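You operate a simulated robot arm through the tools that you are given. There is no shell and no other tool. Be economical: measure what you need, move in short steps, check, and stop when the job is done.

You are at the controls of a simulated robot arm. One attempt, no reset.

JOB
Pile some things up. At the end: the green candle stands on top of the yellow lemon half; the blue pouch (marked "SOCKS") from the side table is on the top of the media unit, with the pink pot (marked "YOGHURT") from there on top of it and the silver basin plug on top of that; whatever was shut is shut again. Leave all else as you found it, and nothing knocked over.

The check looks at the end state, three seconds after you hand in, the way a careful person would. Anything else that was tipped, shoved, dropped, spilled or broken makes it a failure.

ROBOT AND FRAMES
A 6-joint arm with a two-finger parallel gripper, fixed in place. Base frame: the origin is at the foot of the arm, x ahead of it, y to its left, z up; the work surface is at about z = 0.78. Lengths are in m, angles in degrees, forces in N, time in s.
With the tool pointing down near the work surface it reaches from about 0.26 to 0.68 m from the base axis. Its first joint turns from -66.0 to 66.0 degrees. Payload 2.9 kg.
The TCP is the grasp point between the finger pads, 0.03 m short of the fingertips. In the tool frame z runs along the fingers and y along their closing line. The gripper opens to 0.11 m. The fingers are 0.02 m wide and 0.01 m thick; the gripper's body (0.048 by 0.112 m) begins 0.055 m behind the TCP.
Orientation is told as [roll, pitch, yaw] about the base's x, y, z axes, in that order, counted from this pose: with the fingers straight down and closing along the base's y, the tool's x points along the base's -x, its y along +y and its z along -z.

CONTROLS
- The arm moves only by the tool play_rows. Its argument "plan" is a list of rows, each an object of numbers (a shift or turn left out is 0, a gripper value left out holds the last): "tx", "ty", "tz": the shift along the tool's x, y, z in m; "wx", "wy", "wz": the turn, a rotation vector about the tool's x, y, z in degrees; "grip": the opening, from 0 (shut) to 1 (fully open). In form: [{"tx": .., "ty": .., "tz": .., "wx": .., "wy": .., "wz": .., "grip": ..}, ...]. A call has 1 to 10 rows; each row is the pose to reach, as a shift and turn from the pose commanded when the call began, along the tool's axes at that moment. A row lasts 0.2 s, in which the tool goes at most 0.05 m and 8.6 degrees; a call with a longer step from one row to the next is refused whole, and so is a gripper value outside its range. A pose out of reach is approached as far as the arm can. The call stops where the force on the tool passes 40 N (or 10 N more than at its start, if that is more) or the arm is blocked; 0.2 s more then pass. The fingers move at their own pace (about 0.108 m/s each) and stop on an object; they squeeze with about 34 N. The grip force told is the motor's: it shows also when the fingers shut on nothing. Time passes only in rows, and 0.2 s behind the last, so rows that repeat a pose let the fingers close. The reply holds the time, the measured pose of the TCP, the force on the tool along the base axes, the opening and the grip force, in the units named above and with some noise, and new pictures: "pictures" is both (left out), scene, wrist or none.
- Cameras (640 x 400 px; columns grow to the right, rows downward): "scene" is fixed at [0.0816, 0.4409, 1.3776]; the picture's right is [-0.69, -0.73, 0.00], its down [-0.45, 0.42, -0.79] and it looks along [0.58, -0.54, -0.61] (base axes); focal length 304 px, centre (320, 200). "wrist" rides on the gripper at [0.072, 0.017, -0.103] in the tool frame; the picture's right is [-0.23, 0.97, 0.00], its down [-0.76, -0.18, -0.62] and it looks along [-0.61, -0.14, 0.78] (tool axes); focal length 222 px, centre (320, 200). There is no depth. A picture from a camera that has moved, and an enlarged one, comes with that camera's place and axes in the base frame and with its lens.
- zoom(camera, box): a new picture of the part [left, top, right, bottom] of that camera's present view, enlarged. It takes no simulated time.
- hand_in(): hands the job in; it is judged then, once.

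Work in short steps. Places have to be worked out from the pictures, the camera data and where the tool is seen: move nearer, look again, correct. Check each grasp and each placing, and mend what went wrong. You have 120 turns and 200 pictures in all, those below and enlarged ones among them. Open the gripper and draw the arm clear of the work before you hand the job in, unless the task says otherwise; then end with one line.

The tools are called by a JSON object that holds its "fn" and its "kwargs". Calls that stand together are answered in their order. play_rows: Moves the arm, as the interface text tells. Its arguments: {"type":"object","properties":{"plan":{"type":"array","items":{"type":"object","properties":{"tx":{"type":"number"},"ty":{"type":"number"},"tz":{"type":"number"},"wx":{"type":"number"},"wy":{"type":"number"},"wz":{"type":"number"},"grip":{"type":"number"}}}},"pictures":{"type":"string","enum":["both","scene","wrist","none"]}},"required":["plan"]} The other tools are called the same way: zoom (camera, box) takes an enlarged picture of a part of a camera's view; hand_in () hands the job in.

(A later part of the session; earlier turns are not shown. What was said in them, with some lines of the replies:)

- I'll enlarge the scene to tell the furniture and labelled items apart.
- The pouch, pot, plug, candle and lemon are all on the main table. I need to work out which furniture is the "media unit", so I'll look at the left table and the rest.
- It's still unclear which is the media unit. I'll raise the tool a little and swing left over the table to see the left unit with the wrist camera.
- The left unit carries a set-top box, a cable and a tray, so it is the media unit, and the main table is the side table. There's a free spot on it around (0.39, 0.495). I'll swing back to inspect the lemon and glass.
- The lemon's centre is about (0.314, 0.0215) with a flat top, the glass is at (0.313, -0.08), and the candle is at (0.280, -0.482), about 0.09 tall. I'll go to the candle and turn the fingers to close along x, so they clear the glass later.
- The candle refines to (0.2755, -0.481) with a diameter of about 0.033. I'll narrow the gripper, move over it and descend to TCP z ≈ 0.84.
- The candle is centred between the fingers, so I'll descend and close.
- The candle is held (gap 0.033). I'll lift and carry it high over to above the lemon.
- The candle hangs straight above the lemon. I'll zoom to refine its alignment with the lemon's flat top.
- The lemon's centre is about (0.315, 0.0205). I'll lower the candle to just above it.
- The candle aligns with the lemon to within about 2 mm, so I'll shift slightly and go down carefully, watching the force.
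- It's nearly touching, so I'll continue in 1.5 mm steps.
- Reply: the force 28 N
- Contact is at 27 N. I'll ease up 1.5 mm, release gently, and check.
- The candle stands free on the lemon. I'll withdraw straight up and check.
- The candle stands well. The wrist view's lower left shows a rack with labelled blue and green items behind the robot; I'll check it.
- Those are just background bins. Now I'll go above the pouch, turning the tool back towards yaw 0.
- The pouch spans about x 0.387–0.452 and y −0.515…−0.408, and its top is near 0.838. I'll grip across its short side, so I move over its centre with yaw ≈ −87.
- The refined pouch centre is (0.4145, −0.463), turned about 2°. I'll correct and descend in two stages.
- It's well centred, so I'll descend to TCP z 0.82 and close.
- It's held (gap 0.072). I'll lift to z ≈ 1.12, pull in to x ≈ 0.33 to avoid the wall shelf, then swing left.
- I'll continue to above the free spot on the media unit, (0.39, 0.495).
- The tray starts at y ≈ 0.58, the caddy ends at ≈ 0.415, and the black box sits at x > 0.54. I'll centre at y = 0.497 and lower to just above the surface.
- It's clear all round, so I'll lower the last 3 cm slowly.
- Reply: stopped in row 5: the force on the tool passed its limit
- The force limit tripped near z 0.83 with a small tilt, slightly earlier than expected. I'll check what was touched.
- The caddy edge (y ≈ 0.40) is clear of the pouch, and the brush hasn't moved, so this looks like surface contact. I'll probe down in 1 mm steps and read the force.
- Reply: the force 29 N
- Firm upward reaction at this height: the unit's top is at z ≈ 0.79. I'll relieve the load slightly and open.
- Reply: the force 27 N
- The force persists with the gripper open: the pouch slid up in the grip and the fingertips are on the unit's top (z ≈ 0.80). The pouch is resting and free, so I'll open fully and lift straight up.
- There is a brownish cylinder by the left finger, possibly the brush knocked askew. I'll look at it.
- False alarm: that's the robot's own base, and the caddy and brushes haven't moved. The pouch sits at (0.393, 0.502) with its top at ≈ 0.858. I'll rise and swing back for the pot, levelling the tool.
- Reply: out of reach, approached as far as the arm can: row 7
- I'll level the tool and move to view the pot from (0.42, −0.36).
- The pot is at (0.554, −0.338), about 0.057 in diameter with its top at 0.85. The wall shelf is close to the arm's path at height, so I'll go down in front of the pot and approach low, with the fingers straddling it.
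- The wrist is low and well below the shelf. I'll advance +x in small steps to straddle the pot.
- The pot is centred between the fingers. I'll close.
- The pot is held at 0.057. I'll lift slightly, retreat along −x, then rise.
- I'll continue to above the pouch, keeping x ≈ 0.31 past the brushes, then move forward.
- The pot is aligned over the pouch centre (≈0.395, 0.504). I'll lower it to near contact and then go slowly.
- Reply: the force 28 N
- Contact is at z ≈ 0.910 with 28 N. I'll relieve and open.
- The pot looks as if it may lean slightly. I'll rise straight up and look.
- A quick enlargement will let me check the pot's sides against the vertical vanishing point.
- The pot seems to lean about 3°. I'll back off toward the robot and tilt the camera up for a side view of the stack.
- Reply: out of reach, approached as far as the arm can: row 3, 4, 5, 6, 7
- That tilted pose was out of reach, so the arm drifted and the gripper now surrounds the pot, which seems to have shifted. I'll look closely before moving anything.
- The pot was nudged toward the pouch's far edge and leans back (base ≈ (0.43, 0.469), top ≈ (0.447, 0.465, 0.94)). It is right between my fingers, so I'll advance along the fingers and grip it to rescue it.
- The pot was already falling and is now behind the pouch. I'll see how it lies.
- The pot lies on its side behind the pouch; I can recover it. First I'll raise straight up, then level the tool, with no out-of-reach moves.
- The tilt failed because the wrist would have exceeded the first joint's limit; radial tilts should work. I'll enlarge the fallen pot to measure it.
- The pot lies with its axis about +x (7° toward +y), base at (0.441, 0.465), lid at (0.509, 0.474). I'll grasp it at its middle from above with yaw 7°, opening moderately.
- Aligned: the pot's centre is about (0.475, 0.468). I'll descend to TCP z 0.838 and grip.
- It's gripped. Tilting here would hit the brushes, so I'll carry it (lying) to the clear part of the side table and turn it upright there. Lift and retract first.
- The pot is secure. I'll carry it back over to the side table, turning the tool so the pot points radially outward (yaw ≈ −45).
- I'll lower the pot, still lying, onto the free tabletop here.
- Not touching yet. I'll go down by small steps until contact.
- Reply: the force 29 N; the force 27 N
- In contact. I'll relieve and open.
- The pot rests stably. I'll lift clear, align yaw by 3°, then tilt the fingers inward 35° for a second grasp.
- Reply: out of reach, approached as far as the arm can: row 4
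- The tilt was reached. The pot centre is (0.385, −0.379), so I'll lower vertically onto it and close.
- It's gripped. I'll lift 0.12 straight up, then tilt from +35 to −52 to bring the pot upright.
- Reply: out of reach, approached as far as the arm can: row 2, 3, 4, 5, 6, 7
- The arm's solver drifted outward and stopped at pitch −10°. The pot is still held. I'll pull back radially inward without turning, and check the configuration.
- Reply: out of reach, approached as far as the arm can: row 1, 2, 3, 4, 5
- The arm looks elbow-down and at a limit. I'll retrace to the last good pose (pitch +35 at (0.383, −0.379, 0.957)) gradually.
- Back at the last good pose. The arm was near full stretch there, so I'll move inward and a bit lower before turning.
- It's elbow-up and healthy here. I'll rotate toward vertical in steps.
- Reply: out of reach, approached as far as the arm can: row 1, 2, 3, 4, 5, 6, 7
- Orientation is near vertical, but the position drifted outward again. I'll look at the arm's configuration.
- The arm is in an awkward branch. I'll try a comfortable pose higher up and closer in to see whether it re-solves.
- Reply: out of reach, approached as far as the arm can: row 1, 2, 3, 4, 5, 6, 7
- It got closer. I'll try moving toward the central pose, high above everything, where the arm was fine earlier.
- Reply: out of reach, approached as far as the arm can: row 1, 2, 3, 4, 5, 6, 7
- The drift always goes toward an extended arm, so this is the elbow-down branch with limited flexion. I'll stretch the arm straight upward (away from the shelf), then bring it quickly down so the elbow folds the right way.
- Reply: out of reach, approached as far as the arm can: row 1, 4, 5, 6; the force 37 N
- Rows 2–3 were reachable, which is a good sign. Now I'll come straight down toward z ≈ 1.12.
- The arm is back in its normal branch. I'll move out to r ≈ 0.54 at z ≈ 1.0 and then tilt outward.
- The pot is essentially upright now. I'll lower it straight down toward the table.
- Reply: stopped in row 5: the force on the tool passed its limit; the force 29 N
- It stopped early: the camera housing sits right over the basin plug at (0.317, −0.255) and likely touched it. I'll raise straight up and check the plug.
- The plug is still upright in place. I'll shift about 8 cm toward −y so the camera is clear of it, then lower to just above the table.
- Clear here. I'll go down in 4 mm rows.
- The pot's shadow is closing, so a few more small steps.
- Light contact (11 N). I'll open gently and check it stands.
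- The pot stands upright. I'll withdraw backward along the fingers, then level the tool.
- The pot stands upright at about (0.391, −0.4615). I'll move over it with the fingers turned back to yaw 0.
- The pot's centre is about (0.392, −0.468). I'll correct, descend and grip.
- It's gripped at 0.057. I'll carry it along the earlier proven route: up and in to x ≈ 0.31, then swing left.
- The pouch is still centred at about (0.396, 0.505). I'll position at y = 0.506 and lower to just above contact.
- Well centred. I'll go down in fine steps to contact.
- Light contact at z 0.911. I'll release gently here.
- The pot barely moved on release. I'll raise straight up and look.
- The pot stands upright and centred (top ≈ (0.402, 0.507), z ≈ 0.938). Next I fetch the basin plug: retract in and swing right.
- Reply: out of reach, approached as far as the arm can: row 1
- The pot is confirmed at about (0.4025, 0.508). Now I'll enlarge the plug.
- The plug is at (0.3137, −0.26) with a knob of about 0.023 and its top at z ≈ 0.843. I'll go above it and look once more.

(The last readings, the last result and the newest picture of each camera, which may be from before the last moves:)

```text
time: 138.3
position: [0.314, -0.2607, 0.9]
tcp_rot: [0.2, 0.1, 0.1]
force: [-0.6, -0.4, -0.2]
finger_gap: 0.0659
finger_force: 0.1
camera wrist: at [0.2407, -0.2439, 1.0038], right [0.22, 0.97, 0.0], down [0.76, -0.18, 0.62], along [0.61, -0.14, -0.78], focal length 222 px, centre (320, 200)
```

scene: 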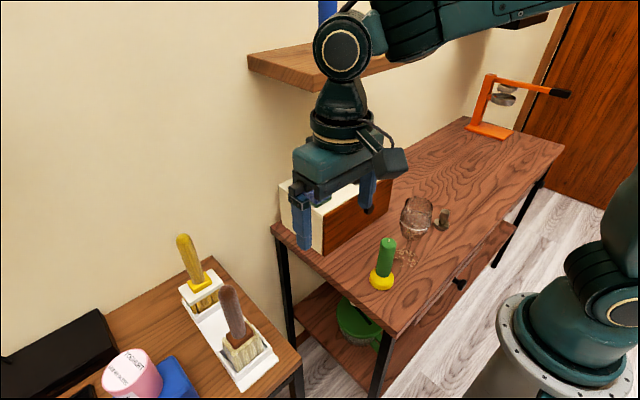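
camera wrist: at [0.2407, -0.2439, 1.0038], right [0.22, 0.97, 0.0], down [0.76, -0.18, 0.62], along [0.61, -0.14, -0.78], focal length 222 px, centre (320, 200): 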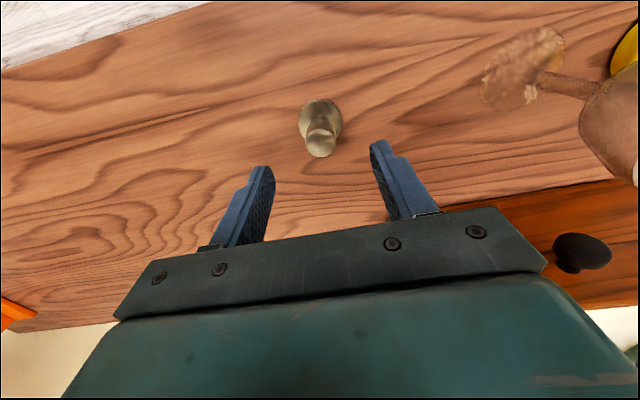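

Aligned exactly. I'll descend to z 0.832 and close.

{"fn": "play_rows", "kwargs": {"plan": [{"tz": 0.035}, {"tz": 0.06}, {"tz": 0.068}, {"tz": 0.068, "grip": 0}, {"tz": 0.068, "grip": 0}, {"tz": 0.068, "grip": 0}], "pictures": "wrist"}}

```text
time: 139.7
position: [0.3118, -0.2603, 0.8332]
tcp_rot: [0.1, 0.0, 0.1]
force: [-0.1, -0.3, 0.4]
finger_gap: 0.023
finger_force: 33.4
camera wrist: at [0.2386, -0.2434, 0.9364], right [0.22, 0.97, 0.0], down [0.76, -0.18, 0.62], along [0.61, -0.14, -0.78], focal length 222 px, centre (320, 200)
```

wrist: 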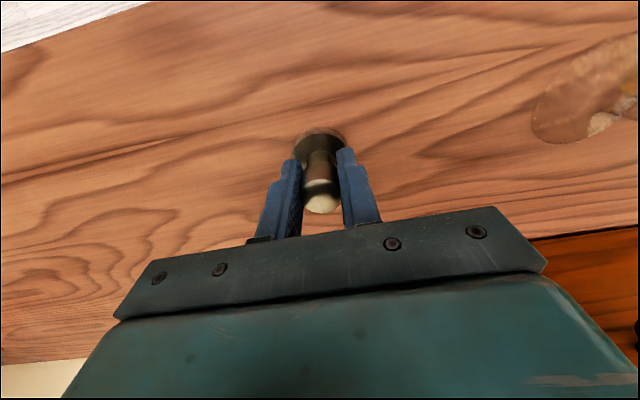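

It's held. I'll lift and carry along the same route.

{"fn": "play_rows", "kwargs": {"plan": [{"tz": -0.03}, {"tz": -0.075}, {"tz": -0.12}, {"tz": -0.165}, {"tz": -0.21}, {"tz": -0.255}, {"tz": -0.29}, {"tz": -0.29, "ty": 0.04, "tx": 0.002}, {"tz": -0.29, "ty": 0.085, "tx": 0.003}, {"tz": -0.29, "ty": 0.13, "tx": 0.003}], "pictures": "none"}}

{"fn": "play_rows", "kwargs": {"plan": [{"ty": 0.045}, {"ty": 0.09}, {"ty": 0.135}, {"ty": 0.18}, {"ty": 0.225}, {"ty": 0.27}, {"ty": 0.315}, {"ty": 0.36}, {"ty": 0.405}, {"ty": 0.45}], "pictures": "none"}}

{"fn": "play_rows", "kwargs": {"plan": [{"ty": 0.045}, {"ty": 0.09}, {"ty": 0.135}, {"ty": 0.16, "tx": -0.025}, {"ty": 0.175, "tx": -0.055, "tz": 0.015}, {"ty": 0.185, "tx": -0.085, "tz": 0.035}, {"ty": 0.185, "tx": -0.088, "tz": 0.045}, {"ty": 0.185, "tx": -0.088, "tz": 0.045}], "pictures": "both"}}

```text
time: 141.9
position: [0.3071, -0.1303, 1.1203]
tcp_rot: [0.1, 0.0, 0.1]
force: [-0.5, 0.2, -0.2]
finger_gap: 0.0231
finger_force: 33.4
```

```text
time: 144.1
position: [0.3047, 0.321, 1.1237]
tcp_rot: [0.2, 0.0, 0.0]
force: [-0.7, 0.3, -1.0]
finger_gap: 0.0235
finger_force: 34.1
```

```text
time: 145.9
position: [0.3963, 0.5046, 1.0793]
tcp_rot: [0.0, 0.0, 0.1]
force: [-0.2, -0.4, -0.5]
finger_gap: 0.0233
finger_force: 34.1
camera wrist: at [0.3233, 0.5208, 1.1829], right [0.23, 0.97, 0.0], down [0.76, -0.18, 0.62], along [0.61, -0.14, -0.78], focal length 222 px, centre (320, 200)
```

scene: 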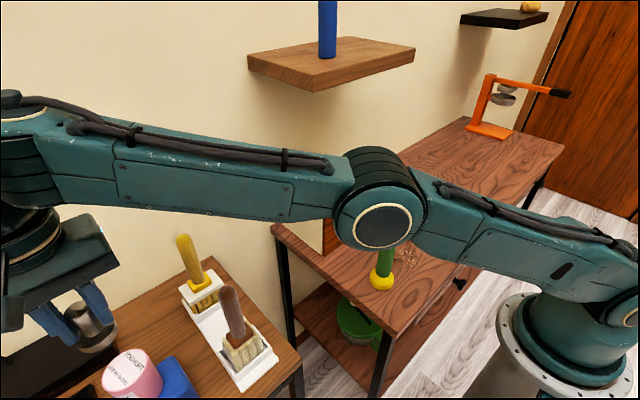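
wrist: 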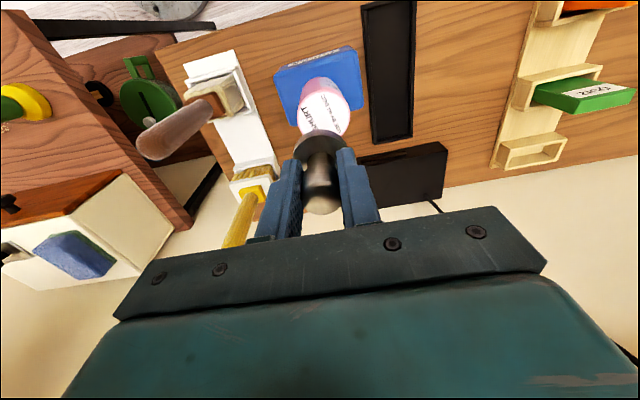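

I'll align to the pot's centre (TCP 0.400, 0.5075) and lower to about 1 cm above the pot.

{"fn": "play_rows", "kwargs": {"plan": [{"tx": -0.002, "ty": 0.002, "tz": 0.025}, {"tx": -0.004, "ty": 0.003, "tz": 0.05}, {"tx": -0.004, "ty": 0.003, "tz": 0.07}, {"tx": -0.004, "ty": 0.003, "tz": 0.076}, {"tx": -0.004, "ty": 0.003, "tz": 0.076}], "pictures": "both"}}

{"fn": "zoom", "kwargs": {"camera": "wrist", "box": [250, 60, 410, 180]}}

{"fn": "zoom", "kwargs": {"camera": "scene", "box": [40, 300, 200, 400]}}

```text
time: 147.1
position: [0.4004, 0.5069, 1.0023]
tcp_rot: [0.1, 0.1, 0.3]
force: [0.3, -0.2, -1.8]
finger_gap: 0.0232
finger_force: 34.4
camera wrist: at [0.3265, 0.5237, 1.1061], right [0.22, 0.97, 0.0], down [0.76, -0.18, 0.62], along [0.61, -0.14, -0.78], focal length 222 px, centre (320, 200)
```

scene: 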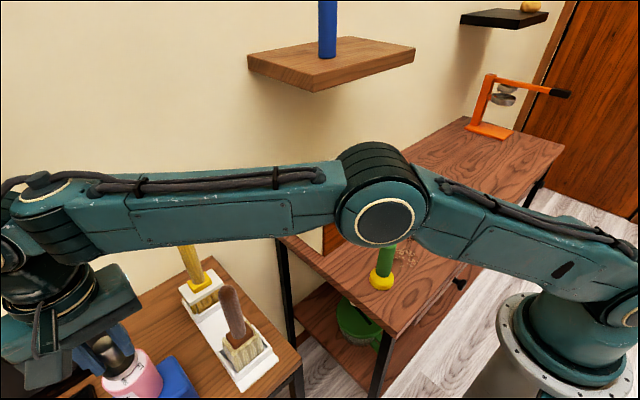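
wrist: 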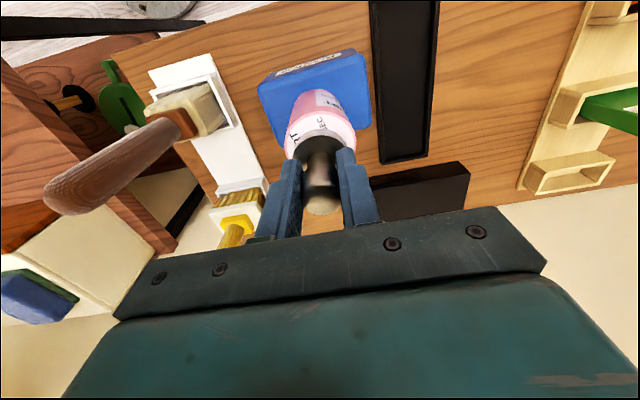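

```text
3.33 times, centred on (330, 120) of wrist
camera zoom: at [0.3265, 0.5237, 1.1061], right [0.22, 0.97, 0.0], down [0.76, -0.18, 0.62], along [0.61, -0.14, -0.78], focal length 740 px, centre (287, 467)
```

zoom: 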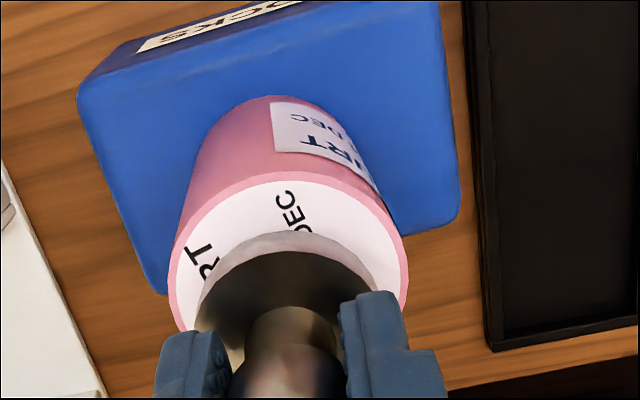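

```text
4.00 times, centred on (120, 350) of scene
camera zoom: at [0.0816, 0.4409, 1.3776], right [-0.69, -0.73, 0.0], down [-0.45, 0.42, -0.79], along [0.58, -0.54, -0.61], focal length 1214 px, centre (1120, -400)
```

zoom: 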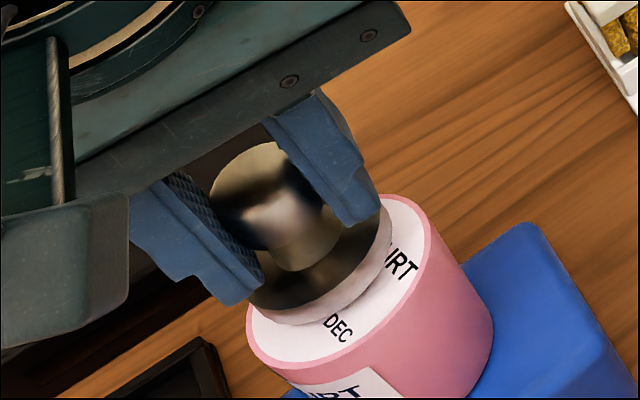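

Aligned to within a couple of millimetres. I'll nudge −2 mm in x and lower in fine steps.

{"fn": "play_rows", "kwargs": {"plan": [{"tx": 0.002, "tz": 0.004}, {"tx": 0.002, "tz": 0.007}, {"tx": 0.002, "tz": 0.009}], "pictures": "none"}}

{"fn": "play_rows", "kwargs": {"plan": [{"tz": 0.001}, {"tz": 0.002}], "pictures": "none"}}

```text
time: 147.9
position: [0.3976, 0.5078, 0.9932]
tcp_rot: [0.2, -0.1, 0.2]
force: [-1.4, 0.1, 1.6]
finger_gap: 0.0235
finger_force: 34.2
```

```text
time: 148.5
position: [0.3978, 0.5088, 0.9925]
tcp_rot: [0.3, -0.2, 0.2]
force: [-2.6, -1.2, 14.3]
finger_gap: 0.0233
finger_force: 34.5
```

Contact at 14 N. I'll relieve 1 mm and release slowly.

{"fn": "play_rows", "kwargs": {"plan": [{"tz": -0.001}, {"tz": -0.001, "grip": 0.26}, {"tz": -0.001, "grip": 0.32}, {"tz": -0.001, "grip": 0.45}, {"tz": -0.001, "grip": 0.6}, {"tz": -0.001, "grip": 0.6}], "pictures": "wrist"}}

{"fn": "zoom", "kwargs": {"camera": "scene", "box": [40, 300, 200, 400]}}

```text
time: 149.9
position: [0.3972, 0.5074, 0.9911]
tcp_rot: [0.1, 0.0, 0.2]
force: [-1.0, -0.6, 0.1]
finger_gap: 0.0658
finger_force: 0.0
camera wrist: at [0.324, 0.5242, 1.0954], right [0.22, 0.97, 0.0], down [0.76, -0.18, 0.62], along [0.61, -0.14, -0.78], focal length 222 px, centre (320, 200)
```

wrist: 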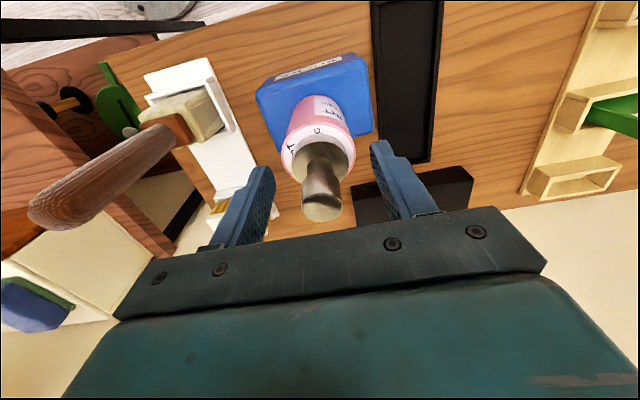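

```text
4.00 times, centred on (120, 350) of scene
camera zoom: at [0.0816, 0.4409, 1.3776], right [-0.69, -0.73, 0.0], down [-0.45, 0.42, -0.79], along [0.58, -0.54, -0.61], focal length 1214 px, centre (1120, -400)
```

zoom: 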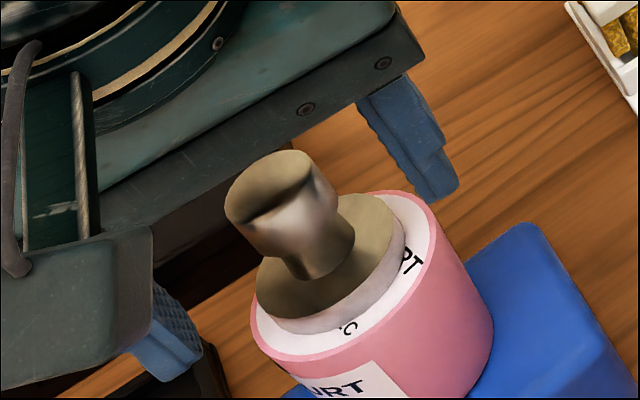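

The plug stands on the pot. I'll go straight up well clear, then retract toward the robot.

{"fn": "play_rows", "kwargs": {"plan": [{"tz": -0.015}, {"tz": -0.04}, {"tz": -0.07}, {"tz": -0.095}, {"tz": -0.098, "tx": 0.02}, {"tz": -0.1, "tx": 0.05}, {"tz": -0.1, "tx": 0.09}, {"tz": -0.1, "tx": 0.1, "ty": -0.03}, {"tz": -0.1, "tx": 0.1, "ty": -0.075}, {"tz": -0.1, "tx": 0.1, "ty": -0.12}], "pictures": "both"}}

```text
time: 152.1
position: [0.2976, 0.3857, 1.093]
tcp_rot: [0.1, 0.0, 0.2]
force: [-0.2, 0.9, 0.9]
finger_gap: 0.0659
finger_force: 0.1
camera wrist: at [0.2241, 0.4021, 1.1957], right [0.22, 0.97, 0.0], down [0.76, -0.18, 0.62], along [0.61, -0.14, -0.78], focal length 222 px, centre (320, 200)
```

scene: 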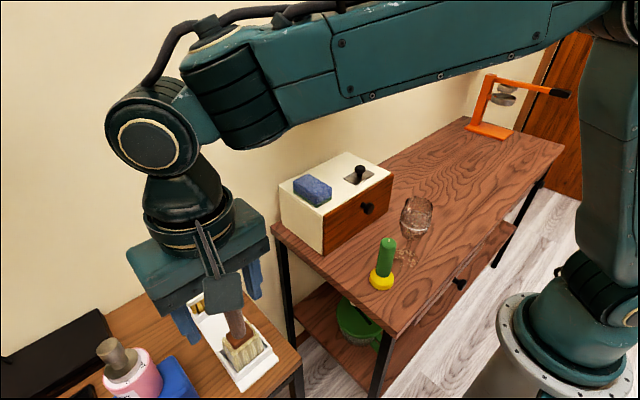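
wrist: 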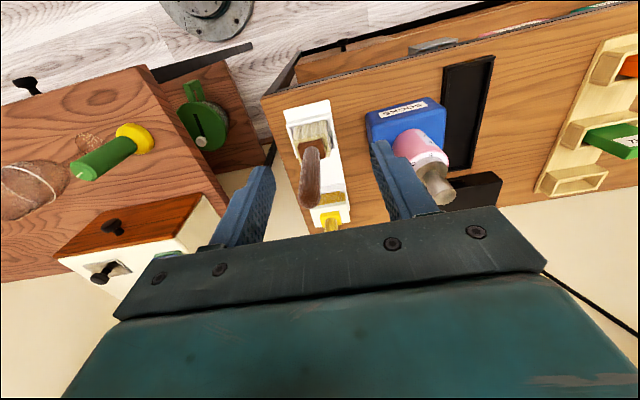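

The stack stands. The media unit's front edge looks a bit odd at the top of the wrist view, so I'll enlarge it to be sure no drawer has moved.

{"fn": "zoom", "kwargs": {"camera": "wrist", "box": [240, 0, 640, 120]}}

{"fn": "zoom", "kwargs": {"camera": "scene", "box": [40, 310, 240, 400]}}

```text
1.60 times, centred on (440, 60) of wrist
camera zoom: at [0.2241, 0.4021, 1.1957], right [0.22, 0.97, 0.0], down [0.76, -0.18, 0.62], along [0.61, -0.14, -0.78], focal length 355 px, centre (128, 424)
```

zoom: 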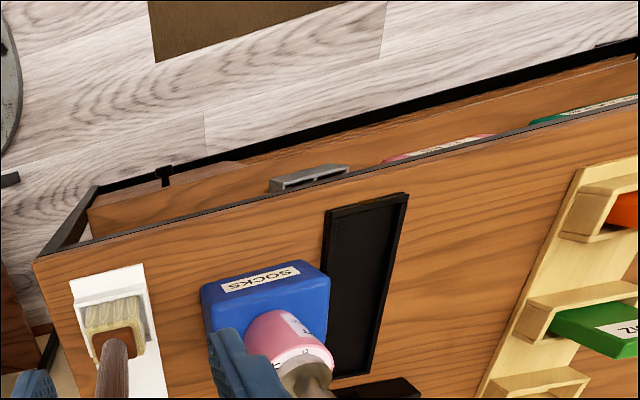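

```text
3.20 times, centred on (140, 355) of scene
camera zoom: at [0.0816, 0.4409, 1.3776], right [-0.69, -0.73, 0.0], down [-0.45, 0.42, -0.79], along [0.58, -0.54, -0.61], focal length 972 px, centre (896, -296)
```

zoom: 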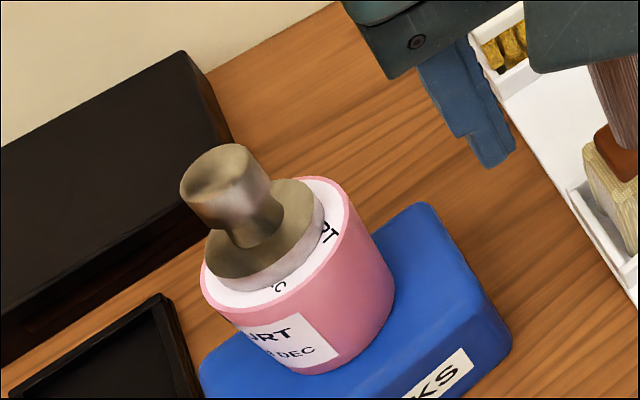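

That's just the lower open shelf, and nothing has moved. I'll draw the arm clear to a neutral pose and make a last check.

{"fn": "play_rows", "kwargs": {"plan": [{"tz": -0.02}, {"tz": -0.03, "ty": -0.04}, {"tz": -0.03, "ty": -0.085}, {"tz": -0.03, "ty": -0.13}, {"tz": -0.03, "ty": -0.175}, {"tz": -0.03, "ty": -0.22}, {"tz": -0.03, "ty": -0.265}, {"tz": -0.03, "ty": -0.31}, {"tz": -0.03, "ty": -0.355}, {"tz": -0.03, "ty": -0.4, "grip": 1}], "pictures": "none"}}

{"fn": "play_rows", "kwargs": {"plan": [{"ty": -0.045}, {"ty": -0.09}, {"ty": -0.135}, {"ty": -0.18}, {"ty": -0.225}, {"ty": -0.27}, {"ty": -0.31}, {"ty": -0.35}, {"ty": -0.35}], "pictures": "both"}}

{"fn": "zoom", "kwargs": {"camera": "scene", "box": [40, 310, 240, 400]}}

{"fn": "zoom", "kwargs": {"camera": "scene", "box": [260, 140, 500, 300]}}

```text
time: 154.3
position: [0.299, -0.0149, 1.1192]
tcp_rot: [0.0, 0.1, 0.2]
force: [0.8, -0.5, 0.5]
finger_gap: 0.1102
finger_force: 0.0
```

```text
time: 156.3
position: [0.2976, -0.3607, 1.1201]
tcp_rot: [0.2, 0.0, 0.2]
force: [-0.1, -0.1, -0.4]
finger_gap: 0.1099
finger_force: 0.0
camera wrist: at [0.2244, -0.345, 1.2246], right [0.22, 0.97, 0.0], down [0.76, -0.18, 0.62], along [0.61, -0.14, -0.78], focal length 222 px, centre (320, 200)
```

scene: 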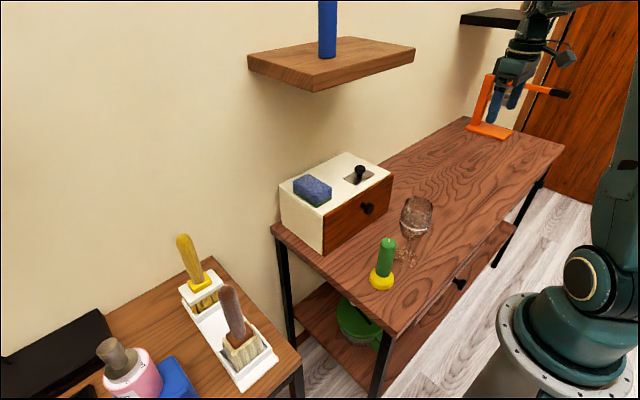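
wrist: 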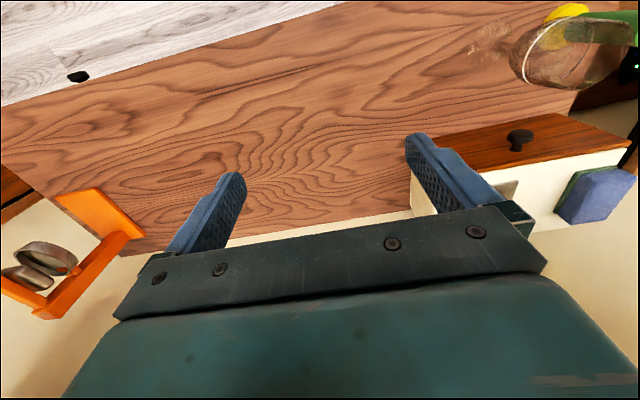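

```text
3.20 times, centred on (140, 355) of scene
camera zoom: at [0.0816, 0.4408, 1.3776], right [-0.69, -0.73, 0.0], down [-0.45, 0.42, -0.79], along [0.58, -0.54, -0.61], focal length 972 px, centre (896, -296)
```

zoom: 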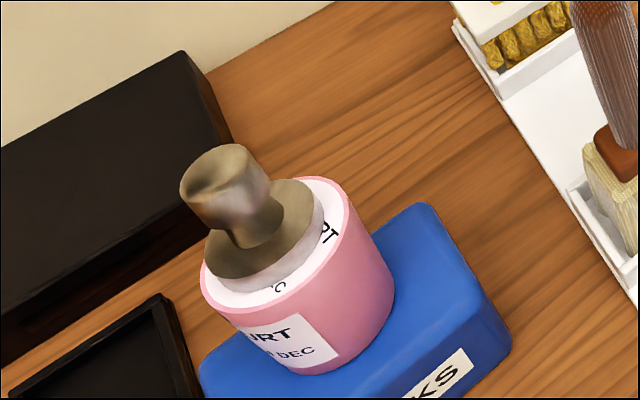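

```text
2.50 times, centred on (380, 220) of scene
camera zoom: at [0.0816, 0.4408, 1.3776], right [-0.69, -0.73, 0.0], down [-0.45, 0.42, -0.79], along [0.58, -0.54, -0.61], focal length 759 px, centre (170, 150)
```

zoom: 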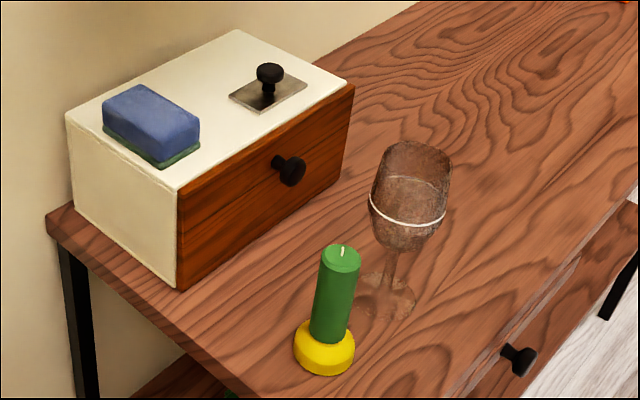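

Both piles stand steady, everything else is where it was, and the arm is clear with the gripper open. I'm handing in.

{"fn": "hand_in", "kwargs": {}}

```text
The job is handed in.
```

The job is handed in: the green candle stands on the lemon half, and the pouch, pot and plug are stacked in that order on the media unit. I took the left table with the black box and cable to be the media unit. The pot was knocked over once on the way, and I stood it back up and restacked it. In the last pictures both piles stood upright and nothing else had moved or opened.
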